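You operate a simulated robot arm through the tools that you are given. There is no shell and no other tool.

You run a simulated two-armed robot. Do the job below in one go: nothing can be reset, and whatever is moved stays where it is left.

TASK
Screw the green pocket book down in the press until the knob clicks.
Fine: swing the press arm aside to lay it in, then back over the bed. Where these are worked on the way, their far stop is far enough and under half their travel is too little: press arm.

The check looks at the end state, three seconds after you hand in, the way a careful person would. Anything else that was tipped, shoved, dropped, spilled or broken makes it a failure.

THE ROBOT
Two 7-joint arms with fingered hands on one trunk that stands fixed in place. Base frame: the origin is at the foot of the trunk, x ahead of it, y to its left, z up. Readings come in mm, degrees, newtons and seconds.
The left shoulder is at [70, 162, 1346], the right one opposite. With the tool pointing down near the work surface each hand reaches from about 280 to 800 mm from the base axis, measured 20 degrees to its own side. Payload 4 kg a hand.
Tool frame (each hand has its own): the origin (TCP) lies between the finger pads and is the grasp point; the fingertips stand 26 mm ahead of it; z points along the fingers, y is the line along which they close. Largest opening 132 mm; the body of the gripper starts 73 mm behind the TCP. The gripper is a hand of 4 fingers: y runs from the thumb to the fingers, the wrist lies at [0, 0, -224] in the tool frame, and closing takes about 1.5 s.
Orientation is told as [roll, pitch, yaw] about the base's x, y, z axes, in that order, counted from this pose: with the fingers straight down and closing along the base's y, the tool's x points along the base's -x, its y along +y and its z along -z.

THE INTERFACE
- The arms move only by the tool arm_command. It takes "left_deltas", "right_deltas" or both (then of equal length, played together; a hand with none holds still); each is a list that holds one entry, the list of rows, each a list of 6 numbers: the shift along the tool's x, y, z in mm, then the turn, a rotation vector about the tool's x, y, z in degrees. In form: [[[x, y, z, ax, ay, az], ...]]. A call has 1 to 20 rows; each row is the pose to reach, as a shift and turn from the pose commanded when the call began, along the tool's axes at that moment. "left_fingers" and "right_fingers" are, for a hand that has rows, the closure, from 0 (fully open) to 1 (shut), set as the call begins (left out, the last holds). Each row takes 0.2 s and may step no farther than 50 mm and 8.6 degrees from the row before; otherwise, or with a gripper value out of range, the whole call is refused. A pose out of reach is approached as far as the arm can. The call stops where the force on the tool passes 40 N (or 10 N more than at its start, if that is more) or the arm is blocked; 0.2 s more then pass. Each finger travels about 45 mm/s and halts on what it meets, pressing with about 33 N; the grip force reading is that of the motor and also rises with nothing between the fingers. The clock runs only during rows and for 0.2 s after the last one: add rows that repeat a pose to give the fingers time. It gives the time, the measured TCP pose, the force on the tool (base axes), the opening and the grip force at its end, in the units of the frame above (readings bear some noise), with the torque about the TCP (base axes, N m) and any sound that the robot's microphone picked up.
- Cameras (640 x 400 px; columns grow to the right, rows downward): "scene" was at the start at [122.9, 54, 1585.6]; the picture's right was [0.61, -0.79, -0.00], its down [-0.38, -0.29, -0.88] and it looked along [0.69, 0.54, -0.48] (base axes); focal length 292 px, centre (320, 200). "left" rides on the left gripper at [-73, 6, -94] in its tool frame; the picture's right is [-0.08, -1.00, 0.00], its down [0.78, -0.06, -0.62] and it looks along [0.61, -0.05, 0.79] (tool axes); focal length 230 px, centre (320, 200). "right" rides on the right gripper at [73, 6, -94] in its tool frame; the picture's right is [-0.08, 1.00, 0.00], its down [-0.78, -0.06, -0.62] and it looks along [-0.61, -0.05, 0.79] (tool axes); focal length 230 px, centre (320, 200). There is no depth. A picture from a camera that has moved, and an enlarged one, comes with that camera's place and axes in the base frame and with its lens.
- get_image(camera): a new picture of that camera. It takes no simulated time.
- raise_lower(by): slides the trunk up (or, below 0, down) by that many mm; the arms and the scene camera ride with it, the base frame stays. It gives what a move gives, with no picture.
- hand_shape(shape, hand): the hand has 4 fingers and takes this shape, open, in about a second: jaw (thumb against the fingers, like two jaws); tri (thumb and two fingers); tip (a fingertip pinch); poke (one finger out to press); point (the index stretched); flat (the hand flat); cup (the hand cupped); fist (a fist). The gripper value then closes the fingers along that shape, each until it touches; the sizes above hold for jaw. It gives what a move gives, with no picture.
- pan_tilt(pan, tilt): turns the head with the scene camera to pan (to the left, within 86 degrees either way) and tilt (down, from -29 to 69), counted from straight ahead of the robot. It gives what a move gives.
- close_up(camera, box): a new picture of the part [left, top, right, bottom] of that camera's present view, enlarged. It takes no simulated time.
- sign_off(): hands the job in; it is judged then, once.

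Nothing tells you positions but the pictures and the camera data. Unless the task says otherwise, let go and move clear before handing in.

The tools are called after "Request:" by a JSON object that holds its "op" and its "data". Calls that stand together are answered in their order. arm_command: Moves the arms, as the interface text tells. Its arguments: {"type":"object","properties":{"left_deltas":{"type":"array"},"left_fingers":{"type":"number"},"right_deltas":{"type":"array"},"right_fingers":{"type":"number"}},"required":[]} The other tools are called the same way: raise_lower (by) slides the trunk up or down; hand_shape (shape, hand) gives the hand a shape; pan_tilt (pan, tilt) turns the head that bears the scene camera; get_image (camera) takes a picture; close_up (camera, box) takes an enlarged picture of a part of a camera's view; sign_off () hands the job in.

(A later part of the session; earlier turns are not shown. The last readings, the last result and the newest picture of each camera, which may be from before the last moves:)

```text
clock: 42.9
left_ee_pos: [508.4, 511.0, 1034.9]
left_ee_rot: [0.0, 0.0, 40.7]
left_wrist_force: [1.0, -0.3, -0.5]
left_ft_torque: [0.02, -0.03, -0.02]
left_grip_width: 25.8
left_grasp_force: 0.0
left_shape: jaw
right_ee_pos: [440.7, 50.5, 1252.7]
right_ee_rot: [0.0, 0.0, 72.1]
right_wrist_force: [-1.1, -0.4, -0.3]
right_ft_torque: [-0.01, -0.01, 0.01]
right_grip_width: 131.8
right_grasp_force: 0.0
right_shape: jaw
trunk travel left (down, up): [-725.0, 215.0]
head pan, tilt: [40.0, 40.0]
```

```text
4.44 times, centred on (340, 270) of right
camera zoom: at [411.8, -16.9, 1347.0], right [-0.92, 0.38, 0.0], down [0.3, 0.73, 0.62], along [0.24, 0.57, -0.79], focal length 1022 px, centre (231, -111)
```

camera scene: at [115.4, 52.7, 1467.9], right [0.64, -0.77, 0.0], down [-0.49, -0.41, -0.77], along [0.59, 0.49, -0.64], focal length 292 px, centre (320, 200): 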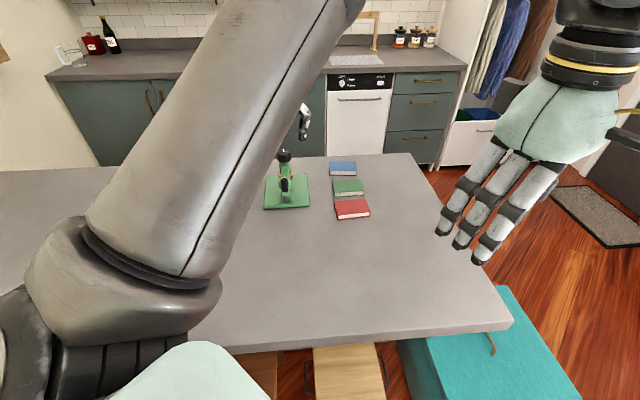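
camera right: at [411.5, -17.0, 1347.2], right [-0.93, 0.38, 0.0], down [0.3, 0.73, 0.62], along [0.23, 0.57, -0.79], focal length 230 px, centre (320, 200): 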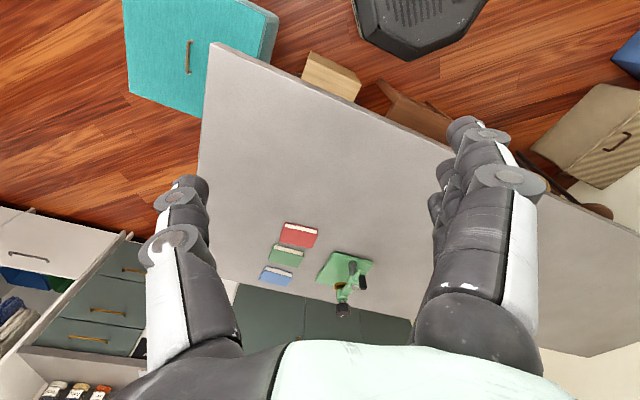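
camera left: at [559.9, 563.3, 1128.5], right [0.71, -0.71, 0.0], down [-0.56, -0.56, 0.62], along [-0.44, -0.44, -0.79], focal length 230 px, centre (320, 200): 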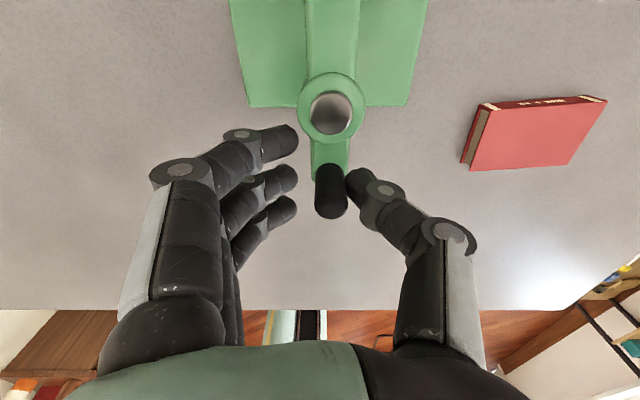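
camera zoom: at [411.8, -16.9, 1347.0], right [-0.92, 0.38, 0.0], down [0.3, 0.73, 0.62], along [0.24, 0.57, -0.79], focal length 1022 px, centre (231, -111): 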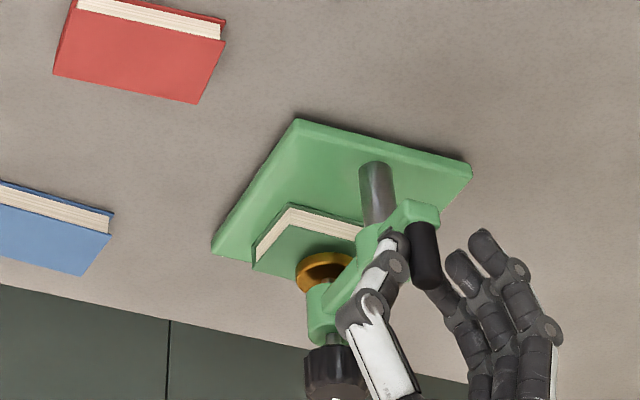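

The arm is back at about 46°, matching its original position in both views, with the platen over the book. I'll centre the cage, open, and lift off.

Request:
{"op": "arm_command", "data": {"left_deltas": [[[0, -3.5, 0, 0, 0, -4], [0, -3.5, 0, 0, 0, -4], [0, -3.5, 0, 0, 0, -4], [0, -3.5, 0, 0, 0, -4], [0, -3.5, 0, 0, 0, -4], [0, -3.5, -15, 0, 0, -4], [0, -3.5, -45, 0, 0, -4], [0, -3.5, -85, 0, 0, -4], [0, -3.5, -120, 0, 0, -4]]], "left_fingers": 0.5}}

Request:
{"op": "get_image", "data": {"camera": "left"}}

Request:
{"op": "close_up", "data": {"camera": "right", "box": [290, 225, 390, 315]}}

Request:
{"op": "close_up", "data": {"camera": "scene", "box": [250, 130, 350, 220]}}

```text
clock: 44.9
left_ee_pos: [508.6, 507.9, 1157.8]
left_ee_rot: [0.0, -0.1, 44.6]
left_wrist_force: [1.0, 1.1, -0.2]
left_ft_torque: [0.0, -0.01, -0.03]
left_grip_width: 65.3
left_grasp_force: 0.0
left_shape: jaw
right_ee_pos: [438.0, 50.7, 1253.8]
right_ee_rot: [0.0, -0.2, 71.9]
right_wrist_force: [-0.1, -0.4, 0.3]
right_ft_torque: [0.01, 0.01, 0.0]
right_grip_width: 131.9
right_grasp_force: 0.1
right_shape: jaw
trunk travel left (down, up): [-725.0, 215.0]
head pan, tilt: [40.0, 40.0]
```

```text
taken
camera left: at [556.8, 563.9, 1251.1], right [0.76, -0.66, 0.0], down [-0.52, -0.59, 0.62], along [-0.4, -0.47, -0.79], focal length 230 px, centre (320, 200)
```

left: 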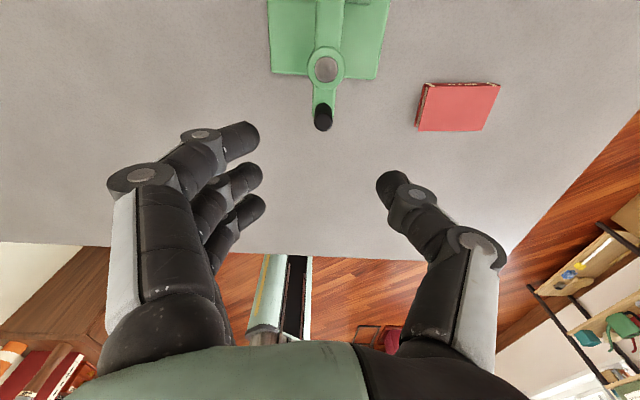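

```text
4.44 times, centred on (340, 270) of right
camera zoom: at [410.2, -16.8, 1347.5], right [-0.92, 0.38, 0.0], down [0.3, 0.73, 0.62], along [0.24, 0.57, -0.79], focal length 1022 px, centre (231, -111)
```

zoom: 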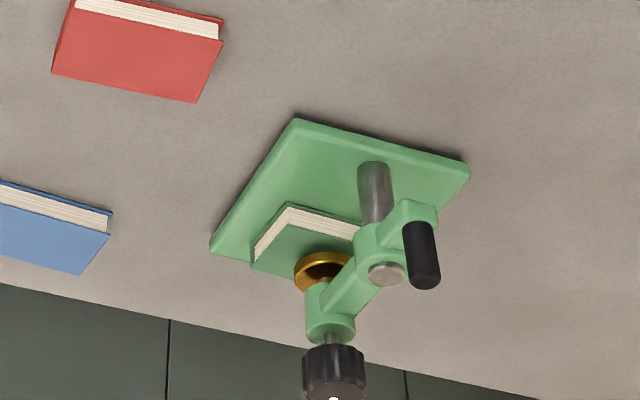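

```text
4.44 times, centred on (300, 175) of scene
camera zoom: at [114.7, 52.7, 1467.8], right [0.64, -0.77, 0.0], down [-0.49, -0.41, -0.77], along [0.59, 0.49, -0.64], focal length 1295 px, centre (409, 311)
```

zoom: 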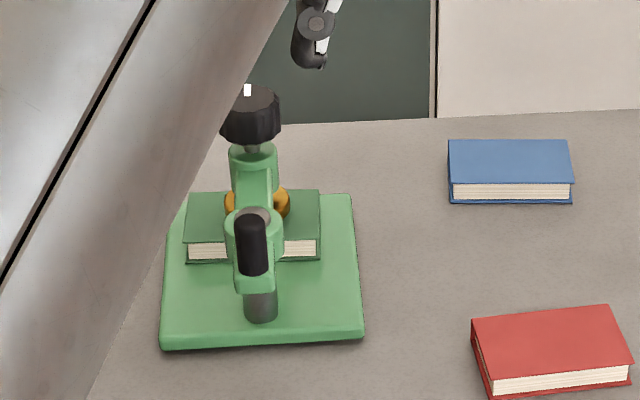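

The press arm is home and the book is centred under the platen. I'll raise the trunk 60 mm for comfortable reach at knob height, then move the left hand above the knob, turned toward the start of a clockwise stroke.

Request:
{"op": "raise_lower", "data": {"by": 60}}

```text
clock: 45.9
left_ee_pos: [510.7, 507.1, 1215.3]
left_ee_rot: [0.0, 0.0, 44.6]
left_wrist_force: [-0.3, 0.8, -0.1]
left_ft_torque: [0.02, 0.0, -0.03]
left_grip_width: 65.3
left_grasp_force: 0.1
left_shape: jaw
right_ee_pos: [439.9, 50.4, 1312.9]
right_ee_rot: [0.0, 0.1, 72.0]
right_wrist_force: [-0.9, 0.3, 0.2]
right_ft_torque: [-0.02, -0.02, -0.01]
right_grip_width: 131.8
right_grasp_force: 0.1
right_shape: jaw
trunk travel left (down, up): [-785.0, 155.0]
head pan, tilt: [40.0, 40.0]
```

Request:
{"op": "arm_command", "data": {"left_deltas": [[[-11, 0, 5, 0, 0, -8], [-22, 0, 10, 0, 0, -16], [-33, 0, 15, 0, 0, -24], [-44, 0, 25, 0, 0, -32], [-55, 0, 35, 0, 0, -40], [-66, 0, 45, 0, 0, -48], [-77, 0, 60, 0, 0, -56], [-88, 0, 75, 0, 0, -64], [-99, 0, 90, 0, 0, -72], [-109.6, 0, 103, 0, 0, -80], [-109.6, 0, 103, 0, 0, -80]]], "left_fingers": 0.4}}

Request:
{"op": "get_image", "data": {"camera": "left"}}

Request:
{"op": "close_up", "data": {"camera": "right", "box": [290, 195, 400, 295]}}

Request:
{"op": "close_up", "data": {"camera": "scene", "box": [240, 130, 350, 230]}}

```text
clock: 48.3
left_ee_pos: [587.9, 587.5, 1113.3]
left_ee_rot: [0.0, 0.0, 124.7]
left_wrist_force: [0.2, 0.3, 0.4]
left_ft_torque: [0.03, 0.0, -0.02]
left_grip_width: 78.7
left_grasp_force: 0.0
left_shape: jaw
right_ee_pos: [439.1, 50.1, 1313.1]
right_ee_rot: [0.1, 0.0, 72.0]
right_wrist_force: [1.2, 0.1, 0.5]
right_ft_torque: [0.02, -0.02, 0.01]
right_grip_width: 131.9
right_grasp_force: 0.0
right_shape: jaw
trunk travel left (down, up): [-785.0, 155.0]
head pan, tilt: [40.0, 40.0]
```

```text
taken
camera left: at [541.8, 644.1, 1206.7], right [0.78, 0.63, 0.0], down [0.5, -0.61, 0.62], along [0.39, -0.48, -0.79], focal length 230 px, centre (320, 200)
```

left: 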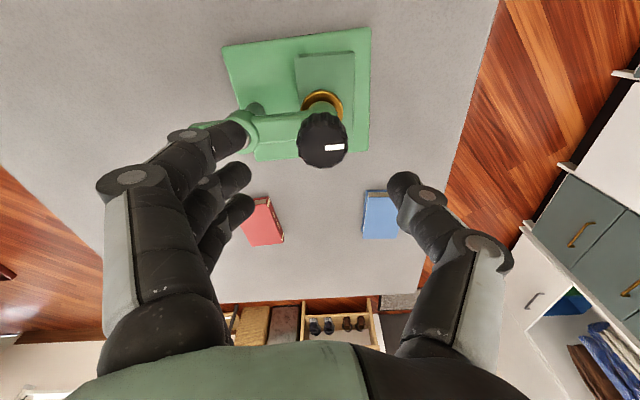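

```text
4.00 times, centred on (345, 245) of right
camera zoom: at [411.4, -17.1, 1407.2], right [-0.92, 0.38, 0.0], down [0.3, 0.73, 0.62], along [0.24, 0.57, -0.79], focal length 920 px, centre (220, 20)
```

zoom: 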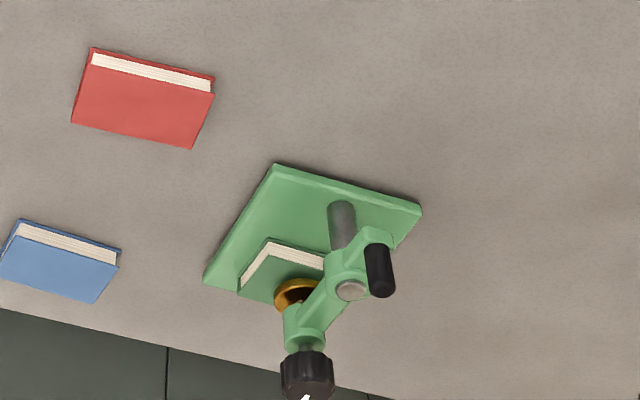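

```text
4.00 times, centred on (295, 180) of scene
camera zoom: at [116.1, 52.3, 1527.8], right [0.64, -0.77, 0.0], down [-0.49, -0.41, -0.77], along [0.59, 0.49, -0.64], focal length 1166 px, centre (420, 280)
```

zoom: 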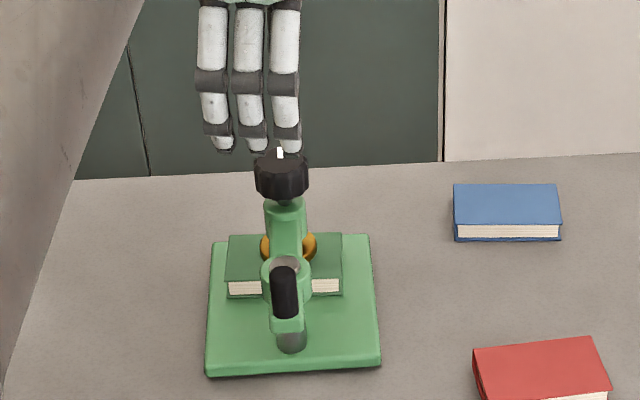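

Request:
{"op": "close_up", "data": {"camera": "left", "box": [260, 70, 390, 190]}}

```text
3.33 times, centred on (325, 130) of left
camera zoom: at [541.8, 644.1, 1206.7], right [0.78, 0.63, 0.0], down [0.5, -0.61, 0.62], along [0.39, -0.48, -0.79], focal length 767 px, centre (303, 433)
```

zoom: 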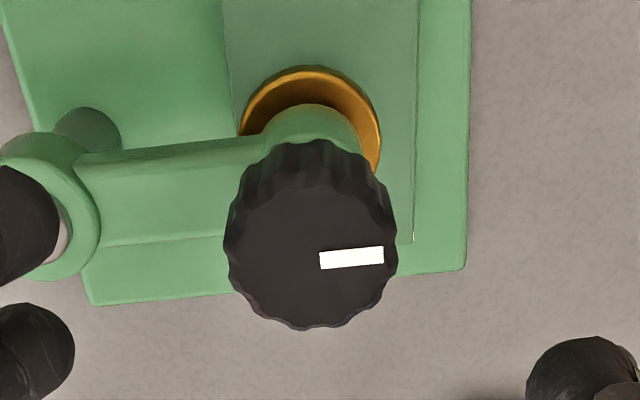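

The knob's top centre is about (590, 586), nearly under the TCP; its white mark is visible for counting turns. I'll descend with fingers around the knob, tips kept above the arm's beam, then grip it.

Request:
{"op": "arm_command", "data": {"left_deltas": [[[2, -1, 25, 0, 0, 0], [2, -1, 50, 0, 0, 0], [2, -1, 68, 0, 0, 0], [2, -1, 75, 0, 0, 0], [2, -1, 75, 0, 0, 0]]], "left_fingers": 0.4}}

Request:
{"op": "get_image", "data": {"camera": "left"}}

Request:
{"op": "close_up", "data": {"camera": "right", "box": [290, 195, 400, 295]}}

Request:
{"op": "close_up", "data": {"camera": "scene", "box": [240, 130, 350, 230]}}

```text
clock: 49.5
left_ee_pos: [591.1, 584.8, 1038.7]
left_ee_rot: [0.0, -0.1, 124.6]
left_wrist_force: [-0.2, 0.4, 0.5]
left_ft_torque: [-0.01, 0.03, -0.01]
left_grip_width: 78.8
left_grasp_force: 0.0
left_shape: jaw
right_ee_pos: [439.3, 51.2, 1312.6]
right_ee_rot: [0.0, 0.0, 72.0]
right_wrist_force: [-0.8, 0.4, -0.4]
right_ft_torque: [-0.01, -0.01, 0.04]
right_grip_width: 131.6
right_grasp_force: 0.1
right_shape: jaw
trunk travel left (down, up): [-785.0, 155.0]
head pan, tilt: [40.0, 40.0]
```

```text
taken
camera left: at [544.3, 641.1, 1132.7], right [0.78, 0.63, 0.0], down [0.5, -0.61, 0.62], along [0.39, -0.48, -0.79], focal length 230 px, centre (320, 200)
```

left: 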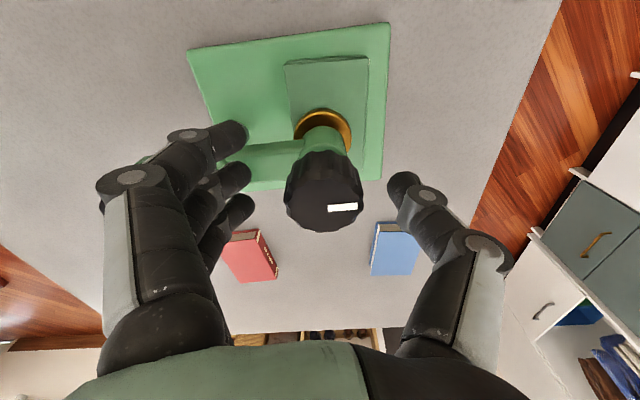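

```text
4.00 times, centred on (345, 245) of right
camera zoom: at [411.4, -16.8, 1407.2], right [-0.92, 0.38, 0.0], down [0.3, 0.73, 0.62], along [0.24, 0.57, -0.79], focal length 920 px, centre (220, 20)
```

zoom: 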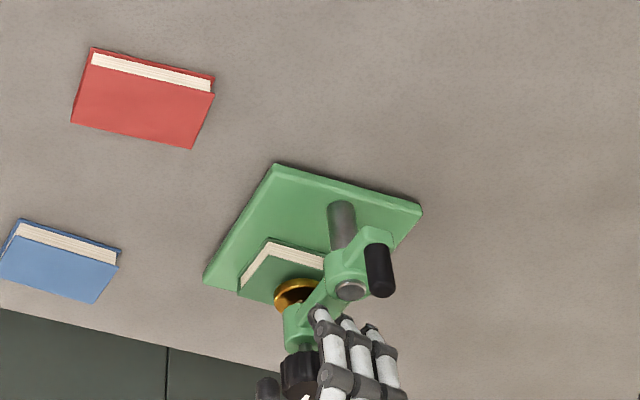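

```text
4.00 times, centred on (295, 180) of scene
camera zoom: at [116.1, 52.7, 1527.8], right [0.64, -0.77, 0.0], down [-0.49, -0.41, -0.77], along [0.59, 0.49, -0.64], focal length 1166 px, centre (420, 280)
```

zoom: 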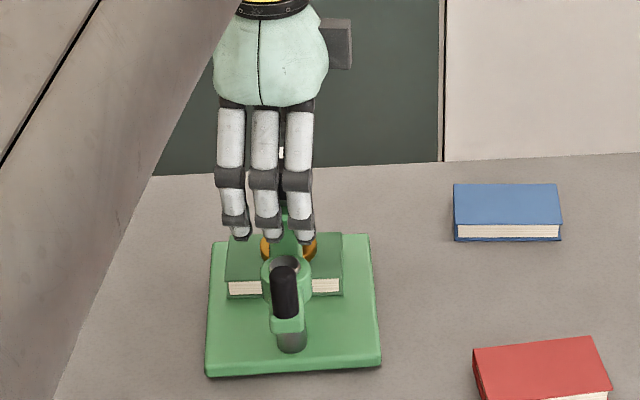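

Well aligned: the knob is between thumb and three fingers. Gripping it now.

Request:
{"op": "arm_command", "data": {"left_deltas": [[[0, 0, 0, 0, 0, 0], [0, 0, 0, 0, 0, 0], [0, 0, 0, 0, 0, 0], [0, 0, 0, 0, 0, 0], [0, 0, 0, 0, 0, 0], [0, 0, 0, 0, 0, 0]]], "left_fingers": 0.95}}

Request:
{"op": "get_image", "data": {"camera": "left"}}

```text
clock: 50.9
left_ee_pos: [592.2, 585.8, 1038.2]
left_ee_rot: [0.1, 0.0, 124.6]
left_wrist_force: [1.6, 1.7, -0.3]
left_ft_torque: [0.03, -0.09, -0.04]
left_grip_width: 19.8
left_grasp_force: 32.5
left_shape: jaw
right_ee_pos: [441.8, 52.8, 1312.6]
right_ee_rot: [0.0, 0.0, 72.0]
right_wrist_force: [0.1, -0.4, 0.4]
right_ft_torque: [-0.01, 0.0, -0.01]
right_grip_width: 131.7
right_grasp_force: 0.0
right_shape: jaw
trunk travel left (down, up): [-785.0, 155.0]
head pan, tilt: [40.0, 40.0]
```

```text
taken
camera left: at [545.3, 642.0, 1131.3], right [0.78, 0.63, 0.0], down [0.5, -0.61, 0.62], along [0.39, -0.48, -0.79], focal length 230 px, centre (320, 200)
```

left: 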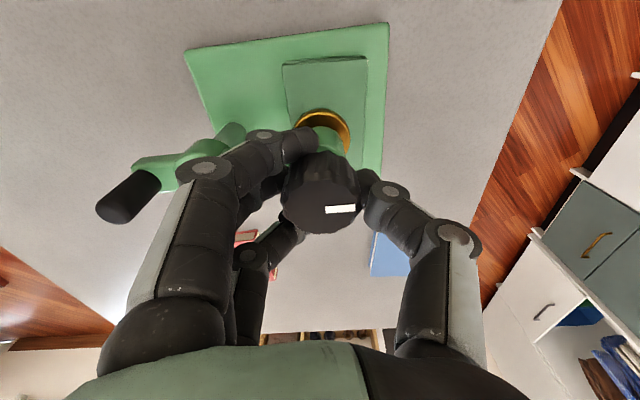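

The grip holds the knob with 32 N, one finger set on either side. I'll turn clockwise (from above) 48° and check the reaction.

Request:
{"op": "arm_command", "data": {"left_deltas": [[[0, 0, 0, 0, 0, 8], [0, 0, 0, 0, 0, 16], [0, 0, 0, 0, 0, 24], [0, 0, 0, 0, 0, 32], [0, 0, 0, 0, 0, 40], [0, 0, 0, 0, 0, 48]]]}}

Request:
{"op": "get_image", "data": {"camera": "left"}}

Request:
{"op": "close_up", "data": {"camera": "right", "box": [290, 195, 400, 295]}}

```text
clock: 52.3
left_ee_pos: [589.8, 584.4, 1038.0]
left_ee_rot: [0.0, 0.1, 76.3]
left_wrist_force: [-1.6, -2.2, -0.1]
left_ft_torque: [-0.03, 0.04, -0.02]
left_grip_width: 19.5
left_grasp_force: 33.0
left_shape: jaw
right_ee_pos: [440.8, 51.0, 1313.6]
right_ee_rot: [0.0, 0.0, 72.0]
right_wrist_force: [-0.7, -1.0, -1.2]
right_ft_torque: [-0.01, 0.03, -0.01]
right_grip_width: 131.9
right_grasp_force: 0.0
right_shape: jaw
trunk travel left (down, up): [-785.0, 155.0]
head pan, tilt: [40.0, 40.0]
```

```text
taken
camera left: at [602.0, 657.2, 1131.3], right [0.99, -0.16, 0.0], down [-0.12, -0.78, 0.62], along [-0.1, -0.61, -0.79], focal length 230 px, centre (320, 200)
```

left: 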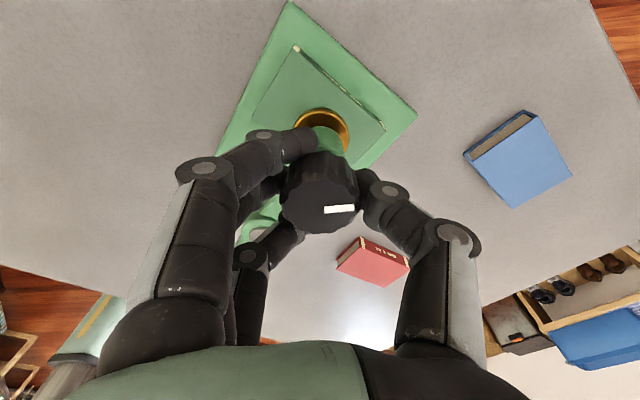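

```text
4.00 times, centred on (345, 245) of right
camera zoom: at [412.3, -16.0, 1406.9], right [-0.92, 0.38, 0.0], down [0.3, 0.73, 0.62], along [0.23, 0.57, -0.79], focal length 920 px, centre (220, 20)
```

zoom: 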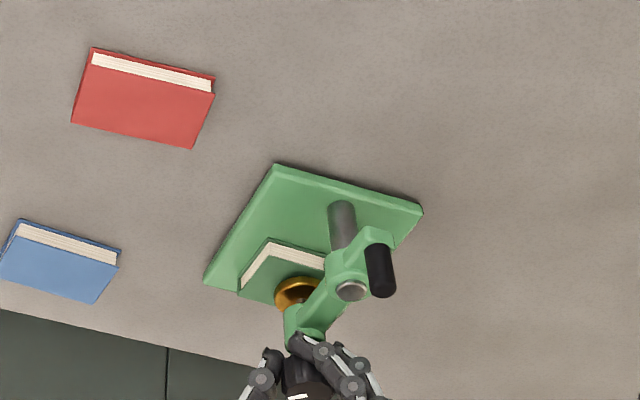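

The knob turns with the hand (the white mark stays put in the hand's view) with negligible torque. I'll continue the stroke clockwise.

Request:
{"op": "arm_command", "data": {"left_deltas": [[[0, 0, 0, 0, 0, 8], [0, 0, 0, 0, 0, 16], [0, 0, 0, 0, 0, 24], [0, 0, 0, 0, 0, 32], [0, 0, 0, 0, 0, 40], [0, 0, 0, 0, 0, 48], [0, 0, 0, 0, 0, 56], [0, 0, 0, 0, 0, 64], [0, 0, 0, 0, 0, 72], [0, 0, 0, 0, 0, 80], [0, 0, 0, 0, 0, 88], [0, 0, 0, 0, 0, 96], [0, 0, 0, 0, 0, 104]]]}}

Request:
{"op": "get_image", "data": {"camera": "left"}}

Request:
{"op": "close_up", "data": {"camera": "right", "box": [290, 195, 400, 295]}}

Request:
{"op": "close_up", "data": {"camera": "scene", "box": [240, 130, 350, 230]}}

```text
clock: 55.1
left_ee_pos: [589.6, 585.6, 1037.3]
left_ee_rot: [-0.1, 0.1, -27.4]
left_wrist_force: [-8.0, 6.1, -0.2]
left_ft_torque: [0.09, 0.18, 0.0]
left_grip_width: 19.2
left_grasp_force: 32.9
left_shape: jaw
right_ee_pos: [439.9, 53.1, 1313.3]
right_ee_rot: [0.0, 0.1, 72.0]
right_wrist_force: [0.2, 0.1, 0.2]
right_ft_torque: [0.02, -0.01, -0.01]
right_grip_width: 131.8
right_grasp_force: 0.2
right_shape: jaw
trunk travel left (down, up): [-785.0, 155.0]
head pan, tilt: [40.0, 40.0]
```

```text
taken
camera left: at [656.4, 558.8, 1131.3], right [-0.39, -0.92, 0.0], down [-0.72, 0.31, 0.62], along [-0.57, 0.24, -0.79], focal length 230 px, centre (320, 200)
```

left: 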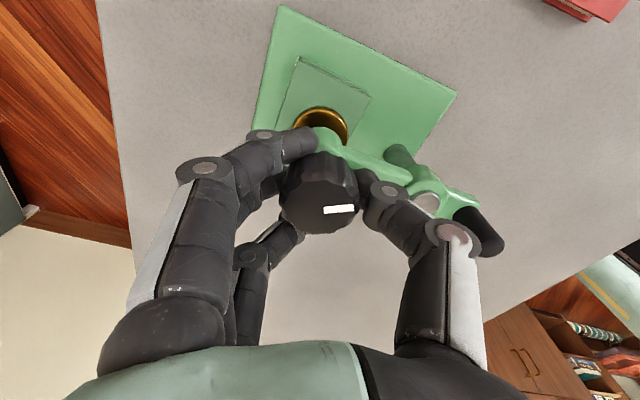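

```text
4.00 times, centred on (345, 245) of right
camera zoom: at [411.1, -14.0, 1407.3], right [-0.92, 0.38, 0.0], down [0.3, 0.73, 0.62], along [0.24, 0.57, -0.79], focal length 920 px, centre (220, 20)
```

zoom: 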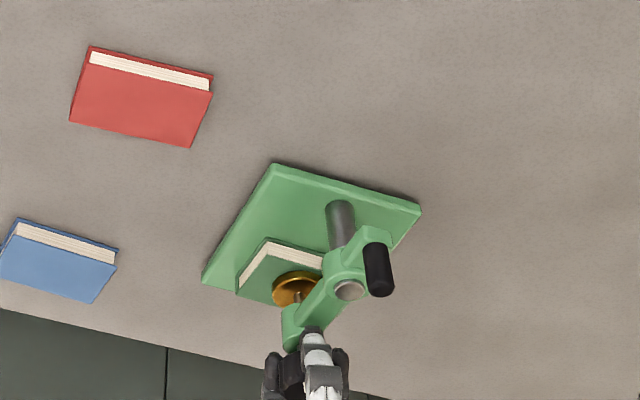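

```text
4.00 times, centred on (295, 180) of scene
camera zoom: at [115.7, 55.5, 1527.7], right [0.64, -0.77, 0.0], down [-0.49, -0.41, -0.77], along [0.59, 0.49, -0.64], focal length 1166 px, centre (420, 280)
```

zoom: 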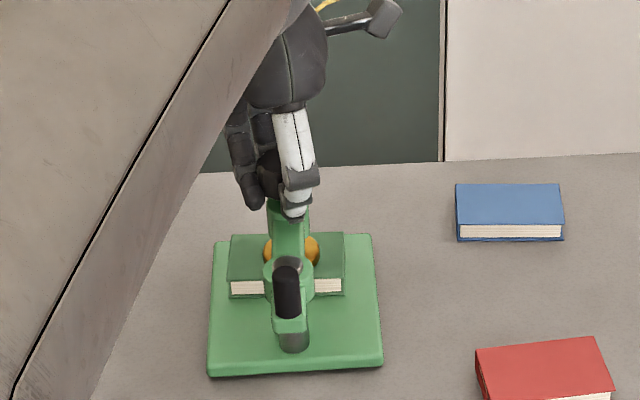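

The platen is coming down and the screw rod is now visible above it; about 152° turned, no click yet. I'll extend this stroke another 40° if the wrist allows.

Request:
{"op": "arm_command", "data": {"left_deltas": [[[0, 0, 0, 0, 0, 8], [0, 0, 0, 0, 0, 16], [0, 0, 0, 0, 0, 24], [0, 0, 0, 0, 0, 32], [0, 0, 0, 0, 0, 40]]]}}

Request:
{"op": "get_image", "data": {"camera": "left"}}

Request:
{"op": "close_up", "data": {"camera": "right", "box": [310, 235, 370, 290]}}

```text
clock: 56.3
left_ee_pos: [589.6, 587.8, 1037.2]
left_ee_rot: [-0.1, 0.0, -67.5]
left_wrist_force: [-3.5, 16.1, -0.1]
left_ft_torque: [0.27, 0.06, 0.0]
left_grip_width: 18.8
left_grasp_force: 33.2
left_shape: jaw
right_ee_pos: [440.0, 54.4, 1312.6]
right_ee_rot: [0.0, 0.1, 72.0]
right_wrist_force: [0.5, -0.3, 0.0]
right_ft_torque: [0.02, 0.0, 0.01]
right_grip_width: 131.7
right_grasp_force: 0.0
right_shape: jaw
trunk travel left (down, up): [-785.0, 155.0]
head pan, tilt: [40.0, 40.0]
```

```text
taken
camera left: at [622.7, 522.8, 1131.0], right [-0.89, -0.45, 0.0], down [-0.36, 0.7, 0.62], along [-0.28, 0.55, -0.79], focal length 230 px, centre (320, 200)
```

left: 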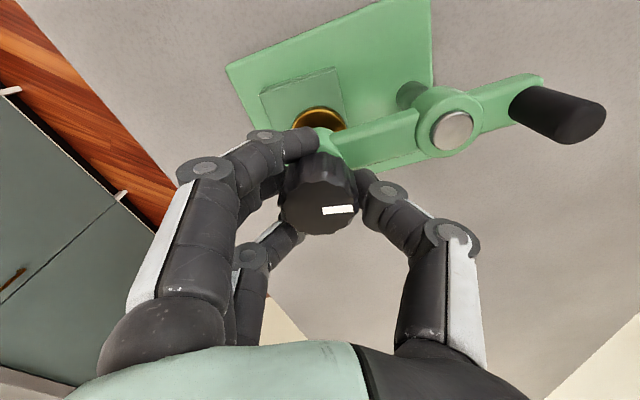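

```text
7.27 times, centred on (340, 262) of right
camera zoom: at [411.5, -12.7, 1407.2], right [-0.92, 0.38, 0.0], down [0.3, 0.73, 0.61], along [0.24, 0.57, -0.79], focal length 1673 px, centre (174, -254)
```

zoom: 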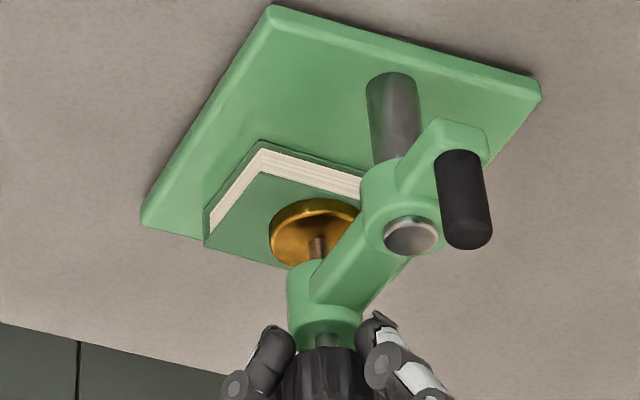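

About 192° turned in total; side load has built up (16 N), so it's time to release and regrasp. I'll open the fingers here first.

Request:
{"op": "arm_command", "data": {"left_deltas": [[[0, 0, 0, 0, 0, 0], [0, 0, 0, 0, 0, 0], [0, 0, 0, 0, 0, 0], [0, 0, 0, 0, 0, 0], [0, 0, 0, 0, 0, 0], [0, 0, 0, 0, 0, 0]]], "left_fingers": 0.4}}

Request:
{"op": "get_image", "data": {"camera": "left"}}

Request:
{"op": "close_up", "data": {"camera": "right", "box": [310, 235, 370, 290]}}

```text
clock: 57.7
left_ee_pos: [590.5, 584.7, 1038.8]
left_ee_rot: [0.0, 0.0, -67.4]
left_wrist_force: [1.1, 1.1, 0.3]
left_ft_torque: [0.04, 0.03, -0.02]
left_grip_width: 78.9
left_grasp_force: 0.1
left_shape: jaw
right_ee_pos: [439.6, 51.5, 1312.7]
right_ee_rot: [0.0, 0.0, 72.0]
right_wrist_force: [0.8, 0.1, -0.2]
right_ft_torque: [0.0, 0.02, 0.03]
right_grip_width: 131.8
right_grasp_force: 0.0
right_shape: jaw
trunk travel left (down, up): [-785.0, 155.0]
head pan, tilt: [40.0, 40.0]
```

```text
taken
camera left: at [622.9, 519.5, 1132.2], right [-0.89, -0.45, 0.0], down [-0.36, 0.7, 0.62], along [-0.28, 0.55, -0.79], focal length 230 px, centre (320, 200)
```

left: 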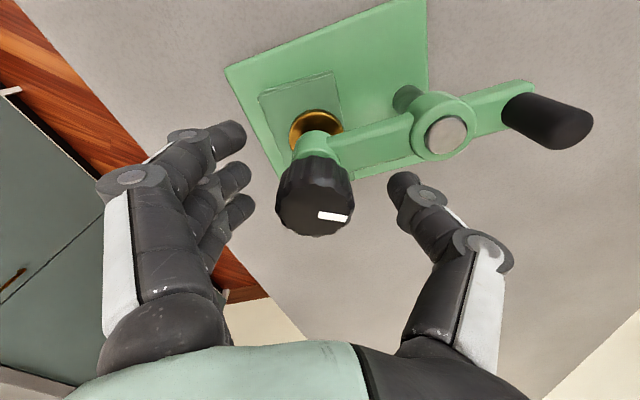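

```text
7.27 times, centred on (340, 262) of right
camera zoom: at [411.4, -15.9, 1407.2], right [-0.92, 0.38, 0.0], down [0.3, 0.73, 0.62], along [0.24, 0.57, -0.79], focal length 1673 px, centre (174, -254)
```

zoom: 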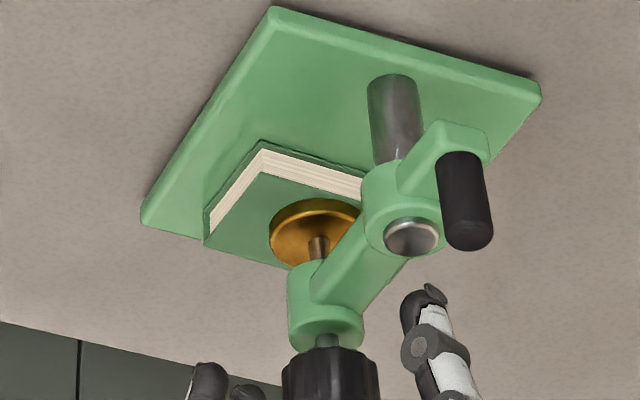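

Released cleanly; the knob, arm and book stay in place and the knob axis is about (590, 586.5). I'll rotate the open hand back around the knob for a second stroke.

Request:
{"op": "arm_command", "data": {"left_deltas": [[[1.9, 0.2, 1, 0, 0, -8.4], [1.9, 0.2, 2, 0, 0, -16.8], [1.9, 0.2, 2, 0, 0, -25.2], [1.9, 0.2, 2, 0, 0, -33.6], [1.9, 0.2, 2, 0, 0, -42], [1.9, 0.2, 2, 0, 0, -50.4], [1.9, 0.2, 2, 0, 0, -58.8], [1.9, 0.2, 2, 0, 0, -67.2], [1.9, 0.2, 2, 0, 0, -75.6], [1.9, 0.2, 2, 0, 0, -84], [1.9, 0.2, 2, 0, 0, -92.4], [1.9, 0.2, 2, 0, 0, -100.8], [1.9, 0.2, 2, 0, 0, -109.2], [1.9, 0.2, 2, 0, 0, -117.6], [1.9, 0.2, 2, 0, 0, -126], [1.9, 0.2, 2, 0, 0, -134.4], [1.9, 0.2, 2, 0, 0, -142.8], [1.9, 0.2, 2, 0, 0, -151.2], [1.9, 0.2, 2, 0, 0, -159.6], [1.9, 0.2, 2, 0, 0, -168]]]}}

Request:
{"op": "get_image", "data": {"camera": "left"}}

```text
clock: 61.9
left_ee_pos: [589.8, 586.4, 1035.2]
left_ee_rot: [0.0, 0.1, 100.7]
left_wrist_force: [0.7, 0.5, 0.0]
left_ft_torque: [0.0, 0.02, -0.02]
left_grip_width: 78.5
left_grasp_force: 0.1
left_shape: jaw
right_ee_pos: [439.7, 51.5, 1313.4]
right_ee_rot: [0.0, 0.0, 72.0]
right_wrist_force: [-0.2, 0.0, -0.3]
right_ft_torque: [0.0, 0.01, 0.0]
right_grip_width: 131.9
right_grasp_force: 0.1
right_shape: jaw
trunk travel left (down, up): [-785.0, 155.0]
head pan, tilt: [40.0, 40.0]
```

```text
taken
camera left: at [570.3, 656.9, 1130.0], right [0.97, 0.26, 0.0], down [0.21, -0.76, 0.62], along [0.16, -0.6, -0.79], focal length 230 px, centre (320, 200)
```

left: 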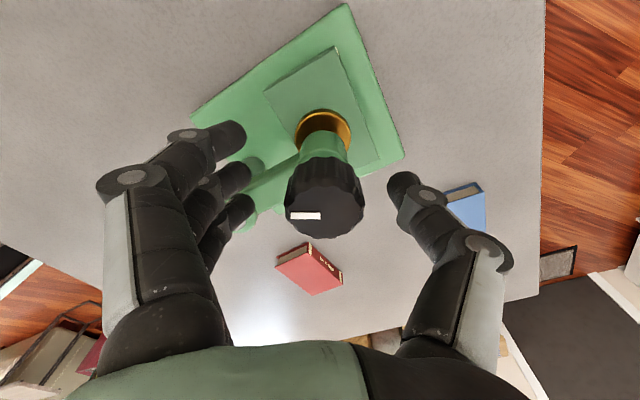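

Request:
{"op": "arm_command", "data": {"left_deltas": [[[0.4, -1, 0, 0, 0, -8.4], [0.4, -1, 0, 0, 0, -16.8], [0.4, -1, 0, 0, 0, -25.2], [0.4, -1, 0, 0, 0, -33.6], [0.4, -1, 0, 0, 0, -40], [0.4, -1, 0, 0, 0, -40]]]}}

Request:
{"op": "arm_command", "data": {"left_deltas": [[[0, 0, 0, 0, 0, 0], [0, 0, 0, 0, 0, 0], [0, 0, 0, 0, 0, 0], [0, 0, 0, 0, 0, 0], [0, 0, 0, 0, 0, 0], [0, 0, 0, 0, 0, 0], [0, 0, 0, 0, 0, 0]]], "left_fingers": 0.95}}

Request:
{"op": "get_image", "data": {"camera": "left"}}

```text
clock: 63.3
left_ee_pos: [591.2, 586.1, 1036.6]
left_ee_rot: [0.0, 0.1, 140.7]
left_wrist_force: [-0.3, -0.2, -0.8]
left_ft_torque: [-0.03, 0.03, -0.02]
left_grip_width: 78.7
left_grasp_force: 0.0
left_shape: jaw
right_ee_pos: [439.0, 51.5, 1312.5]
right_ee_rot: [0.0, 0.0, 71.9]
right_wrist_force: [0.5, 0.9, -0.2]
right_ft_torque: [0.01, 0.0, 0.01]
right_grip_width: 132.0
right_grasp_force: 0.0
right_shape: jaw
trunk travel left (down, up): [-785.0, 155.0]
head pan, tilt: [40.0, 40.0]
```

```text
clock: 64.9
left_ee_pos: [592.3, 587.2, 1034.7]
left_ee_rot: [0.1, 0.0, 140.6]
left_wrist_force: [0.5, 1.3, 0.4]
left_ft_torque: [0.02, 0.0, -0.01]
left_grip_width: 17.7
left_grasp_force: 32.6
left_shape: jaw
right_ee_pos: [440.5, 52.0, 1312.9]
right_ee_rot: [0.0, 0.0, 72.0]
right_wrist_force: [-0.8, 0.0, 0.2]
right_ft_torque: [0.01, -0.02, 0.0]
right_grip_width: 132.0
right_grasp_force: 0.0
right_shape: jaw
trunk travel left (down, up): [-785.0, 155.0]
head pan, tilt: [40.0, 40.0]
```

```text
taken
camera left: at [531.6, 629.0, 1128.5], right [0.57, 0.82, 0.0], down [0.65, -0.45, 0.62], along [0.5, -0.35, -0.79], focal length 230 px, centre (320, 200)
```

left: 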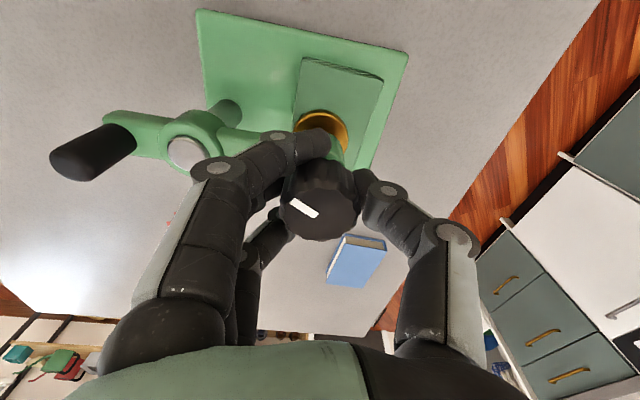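

Regripped at yaw 140°. Turning clockwise again in moderate portions, watching torque and listening for the click.

Request:
{"op": "arm_command", "data": {"left_deltas": [[[0, 0, 0, 0, 0, 8.4], [0, 0, 0, 0, 0, 16.8], [0, 0, 0, 0, 0, 25.2], [0, 0, 0, 0, 0, 33.6], [0, 0, 0, 0, 0, 42], [0, 0, 0, 0, 0, 50.4], [0, 0, 0, 0, 0, 58.8], [0, 0, 0, 0, 0, 67.2]]]}}

Request:
{"op": "close_up", "data": {"camera": "right", "box": [310, 235, 370, 290]}}

```text
clock: 66.7
left_ee_pos: [592.6, 586.9, 1035.4]
left_ee_rot: [0.0, 0.1, 73.2]
left_wrist_force: [1.7, -2.0, 1.1]
left_ft_torque: [0.02, -0.02, 0.07]
left_grip_width: 17.3
left_grasp_force: 33.0
left_shape: jaw
right_ee_pos: [441.9, 51.8, 1311.9]
right_ee_rot: [0.0, 0.2, 72.0]
right_wrist_force: [0.1, 0.4, 0.5]
right_ft_torque: [0.02, 0.03, -0.02]
right_grip_width: 131.8
right_grasp_force: 0.0
right_shape: jaw
trunk travel left (down, up): [-785.0, 155.0]
head pan, tilt: [40.0, 40.0]
```

```text
7.27 times, centred on (340, 262) of right
camera zoom: at [413.3, -15.3, 1406.6], right [-0.92, 0.38, 0.0], down [0.3, 0.73, 0.62], along [0.23, 0.57, -0.79], focal length 1673 px, centre (174, -254)
```

zoom: 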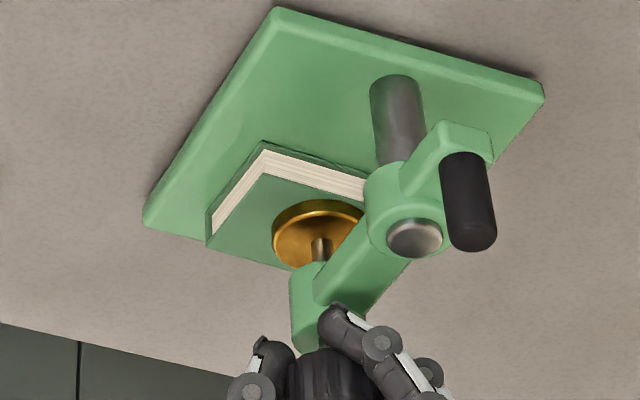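

Request:
{"op": "arm_command", "data": {"left_deltas": [[[0, 0, 0, 0, 0, 8.4], [0, 0, 0, 0, 0, 16.8], [0, 0, 0, 0, 0, 25.2], [0, 0, 0, 0, 0, 33.6], [0, 0, 0, 0, 0, 42], [0, 0, 0, 0, 0, 50.4]]]}}

Request:
{"op": "get_image", "data": {"camera": "left"}}

Request:
{"op": "close_up", "data": {"camera": "right", "box": [310, 235, 370, 290]}}

```text
clock: 68.1
left_ee_pos: [590.8, 587.5, 1034.4]
left_ee_rot: [0.0, 0.2, 22.8]
left_wrist_force: [-0.6, -2.1, -0.4]
left_ft_torque: [0.02, -0.03, 0.07]
left_grip_width: 17.2
left_grasp_force: 32.9
left_shape: jaw
right_ee_pos: [441.0, 52.4, 1313.3]
right_ee_rot: [0.1, 0.1, 72.0]
right_wrist_force: [0.3, -0.3, -0.2]
right_ft_torque: [0.01, 0.02, 0.02]
right_grip_width: 132.2
right_grasp_force: 0.1
right_shape: jaw
trunk travel left (down, up): [-785.0, 155.0]
head pan, tilt: [40.0, 40.0]
```

```text
taken
camera left: at [657.1, 620.4, 1128.3], right [0.46, -0.89, 0.0], down [-0.7, -0.36, 0.62], along [-0.55, -0.28, -0.79], focal length 230 px, centre (320, 200)
```

left: 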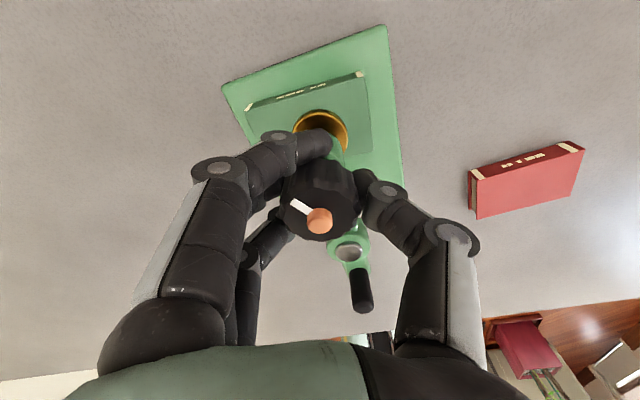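

```text
7.27 times, centred on (340, 262) of right
camera zoom: at [413.0, -15.6, 1406.6], right [-0.92, 0.38, 0.0], down [0.3, 0.73, 0.62], along [0.23, 0.57, -0.79], focal length 1673 px, centre (174, -254)
```

zoom: 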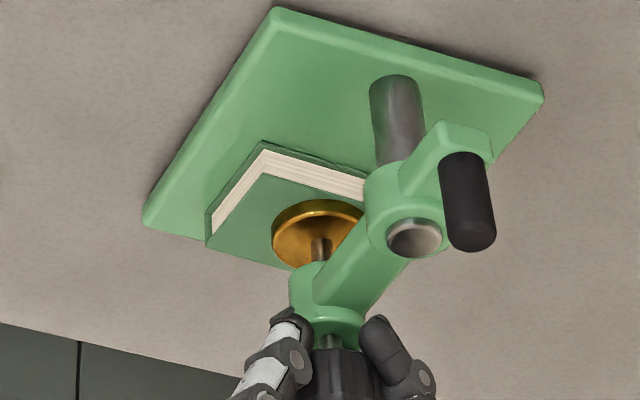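

A small orange button has appeared on top of the knob, although no sound has been reported. I'll look closer.

Request:
{"op": "close_up", "data": {"camera": "left", "box": [260, 90, 390, 260]}}

Request:
{"op": "close_up", "data": {"camera": "scene", "box": [260, 140, 330, 230]}}

Request:
{"op": "close_up", "data": {"camera": "right", "box": [310, 240, 380, 310]}}

```text
2.35 times, centred on (325, 175) of left
camera zoom: at [657.1, 620.4, 1128.3], right [0.46, -0.89, 0.0], down [-0.7, -0.36, 0.62], along [-0.55, -0.28, -0.79], focal length 541 px, centre (308, 259)
```

zoom: 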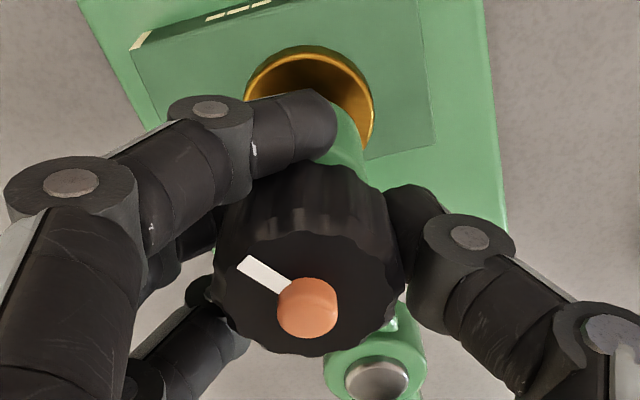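

```text
4.44 times, centred on (295, 185) of scene
camera zoom: at [117.9, 54.0, 1527.6], right [0.64, -0.77, 0.0], down [-0.49, -0.41, -0.76], along [0.59, 0.49, -0.64], focal length 1295 px, centre (431, 267)
```

zoom: 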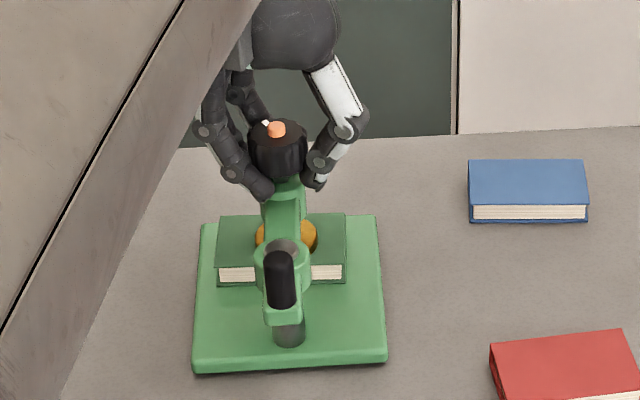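

```text
5.71 times, centred on (345, 275) of right
camera zoom: at [413.0, -15.6, 1406.6], right [-0.92, 0.38, 0.0], down [0.3, 0.73, 0.62], along [0.23, 0.57, -0.79], focal length 1315 px, centre (177, -229)
```

zoom: 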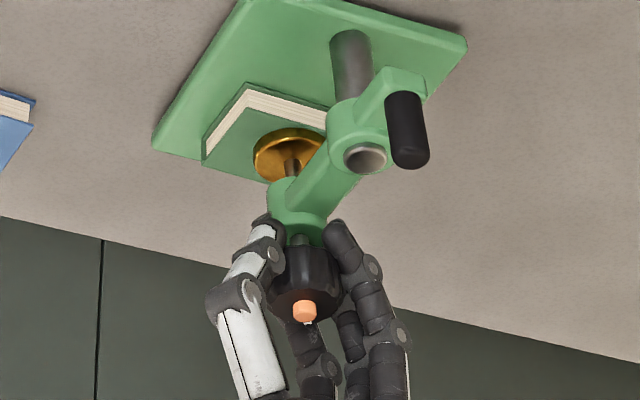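

An orange pin has risen from the knob's centre and the platen is now resting on the book (it hasn't moved further during this stroke). To make sure it has really clicked, I'll turn a little further, gently, and listen.

Request:
{"op": "arm_command", "data": {"left_deltas": [[[0, 0, 0, 0, 0, 6], [0, 0, 0, 0, 0, 12], [0, 0, 0, 0, 0, 18]]]}}

Request:
{"op": "close_up", "data": {"camera": "left", "box": [260, 90, 390, 260]}}

Request:
{"op": "close_up", "data": {"camera": "right", "box": [310, 235, 370, 290]}}

```text
clock: 68.9
left_ee_pos: [593.6, 587.1, 1034.7]
left_ee_rot: [-0.2, 0.1, 4.8]
left_wrist_force: [0.8, -2.0, 0.5]
left_ft_torque: [0.0, 0.0, 0.07]
left_grip_width: 17.3
left_grasp_force: 32.9
left_shape: jaw
right_ee_pos: [440.6, 51.2, 1312.2]
right_ee_rot: [0.1, 0.0, 72.0]
right_wrist_force: [-0.2, 0.4, -0.2]
right_ft_torque: [-0.01, 0.02, 0.01]
right_grip_width: 132.0
right_grasp_force: 0.1
right_shape: jaw
trunk travel left (down, up): [-785.0, 155.0]
head pan, tilt: [40.0, 40.0]
```

```text
2.35 times, centred on (325, 175) of left
camera zoom: at [664.1, 598.6, 1128.3], right [0.16, -0.99, 0.0], down [-0.78, -0.13, 0.62], along [-0.61, -0.1, -0.79], focal length 541 px, centre (308, 259)
```

zoom: 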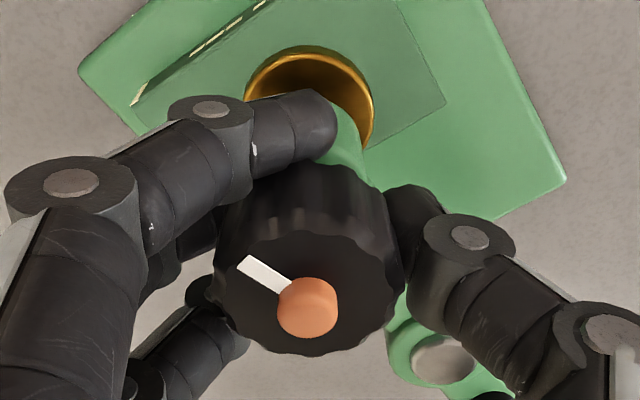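

```text
7.27 times, centred on (340, 262) of right
camera zoom: at [413.2, -15.6, 1406.6], right [-0.92, 0.38, 0.0], down [0.3, 0.73, 0.62], along [0.23, 0.57, -0.79], focal length 1673 px, centre (174, -254)
```

zoom: 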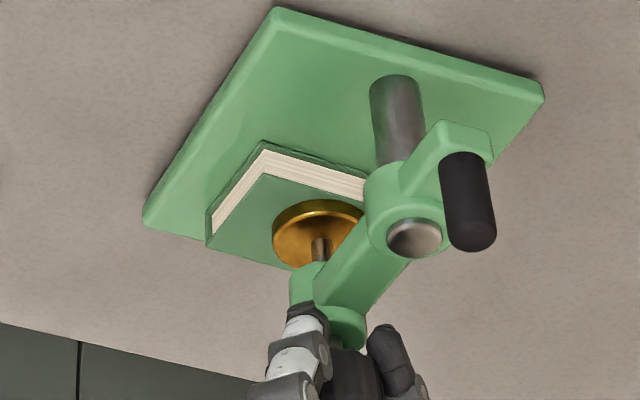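

Turning further leaves the torque constant (0.07 N·m) with the platen firmly seated and the pin still up, so the clutch has let go – the knob has clicked. I'll open the fingers and lift straight off.

Request:
{"op": "arm_command", "data": {"left_deltas": [[[0, 0, 0, 0, 0, 0], [0, 0, 0, 0, 0, 0], [0, 0, 0, 0, 0, 0], [0, 0, 0, 0, 0, 0], [0, 0, 0, 0, 0, 0], [0, 0, 0, 0, 0, 0], [0, 0, 0, 0, 0, 0]]], "left_fingers": 0.3}}

Request:
{"op": "close_up", "data": {"camera": "left", "box": [230, 60, 410, 260]}}

```text
clock: 70.5
left_ee_pos: [590.5, 585.2, 1036.3]
left_ee_rot: [0.1, 0.0, 5.0]
left_wrist_force: [0.3, 0.6, -0.3]
left_ft_torque: [-0.01, 0.02, 0.0]
left_grip_width: 92.2
left_grasp_force: 0.0
left_shape: jaw
right_ee_pos: [438.2, 50.6, 1313.4]
right_ee_rot: [0.0, -0.1, 72.0]
right_wrist_force: [-0.3, 0.1, 1.0]
right_ft_torque: [-0.04, 0.01, 0.02]
right_grip_width: 131.8
right_grasp_force: 0.1
right_shape: jaw
trunk travel left (down, up): [-785.0, 155.0]
head pan, tilt: [40.0, 40.0]
```

```text
2.00 times, centred on (320, 160) of left
camera zoom: at [662.6, 597.9, 1129.9], right [0.16, -0.99, 0.0], down [-0.78, -0.13, 0.62], along [-0.61, -0.1, -0.79], focal length 460 px, centre (320, 280)
```

zoom: 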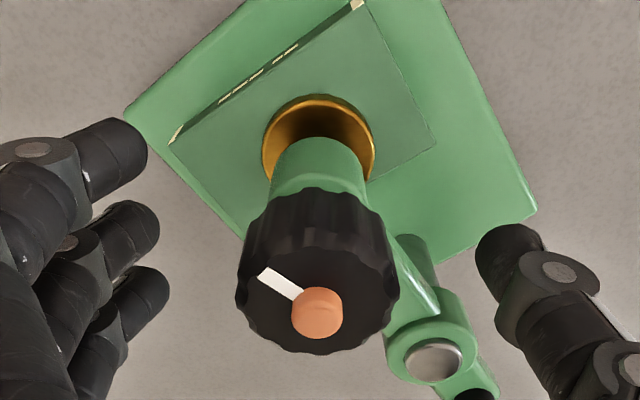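

Request:
{"op": "arm_command", "data": {"left_deltas": [[[0, 0, -20, 0, 0, 0], [0, 0, -50, 0, 0, 0], [0, 0, -80, 0, 0, 0], [0, 0, -100, 0, 0, 0], [0, 0, -100, 0, 0, 0]]]}}

Request:
{"op": "get_image", "data": {"camera": "left"}}

Request:
{"op": "close_up", "data": {"camera": "right", "box": [300, 225, 390, 305]}}

Request:
{"op": "close_up", "data": {"camera": "scene", "box": [250, 140, 340, 230]}}

```text
clock: 71.7
left_ee_pos: [591.3, 586.9, 1136.8]
left_ee_rot: [0.1, -0.1, 5.1]
left_wrist_force: [-0.6, -0.7, 0.2]
left_ft_torque: [0.0, -0.02, -0.01]
left_grip_width: 92.0
left_grasp_force: 0.0
left_shape: jaw
right_ee_pos: [439.1, 50.0, 1312.7]
right_ee_rot: [0.0, 0.0, 71.9]
right_wrist_force: [0.7, 0.0, 0.2]
right_ft_torque: [-0.01, -0.01, -0.02]
right_grip_width: 131.9
right_grasp_force: 0.1
right_shape: jaw
trunk travel left (down, up): [-785.0, 155.0]
head pan, tilt: [40.0, 40.0]
```

```text
taken
camera left: at [662.7, 598.4, 1229.9], right [0.16, -0.99, 0.0], down [-0.78, -0.13, 0.62], along [-0.61, -0.1, -0.79], focal length 230 px, centre (320, 200)
```

left: 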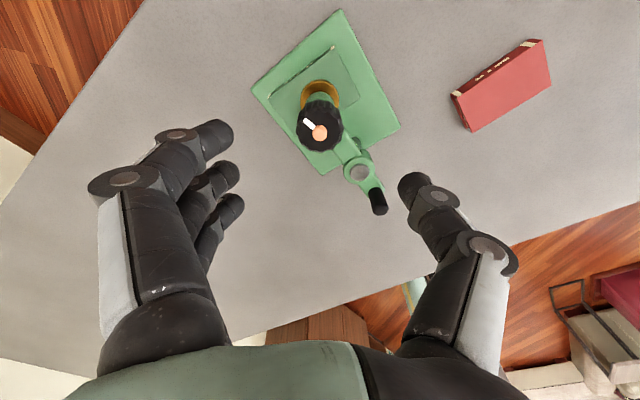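

```text
5.00 times, centred on (345, 265) of right
camera zoom: at [411.7, -16.8, 1407.1], right [-0.92, 0.38, 0.0], down [0.3, 0.73, 0.62], along [0.24, 0.57, -0.79], focal length 1150 px, centre (195, -125)
```

zoom: 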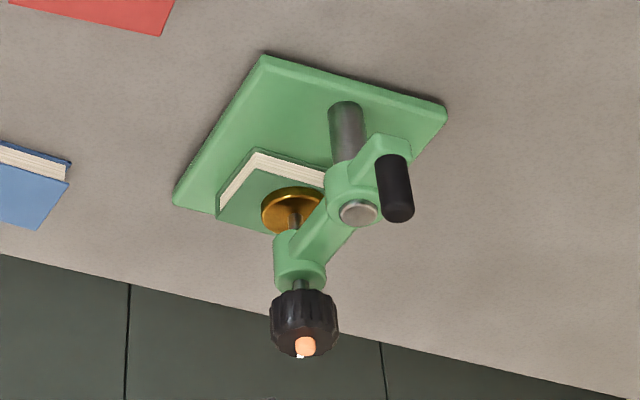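

```text
4.44 times, centred on (295, 185) of scene
camera zoom: at [116.4, 52.7, 1527.8], right [0.64, -0.77, 0.0], down [-0.49, -0.41, -0.77], along [0.59, 0.49, -0.64], focal length 1295 px, centre (431, 267)
```

zoom: 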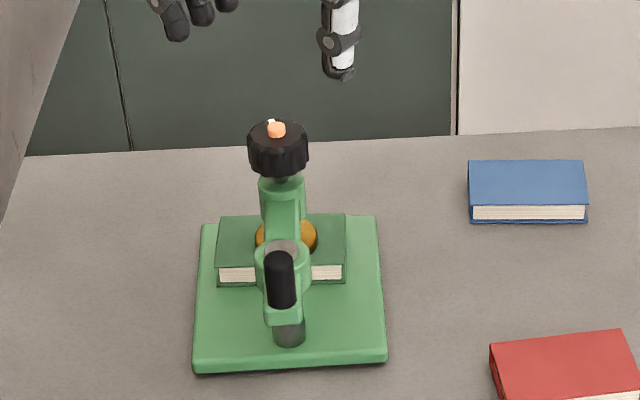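

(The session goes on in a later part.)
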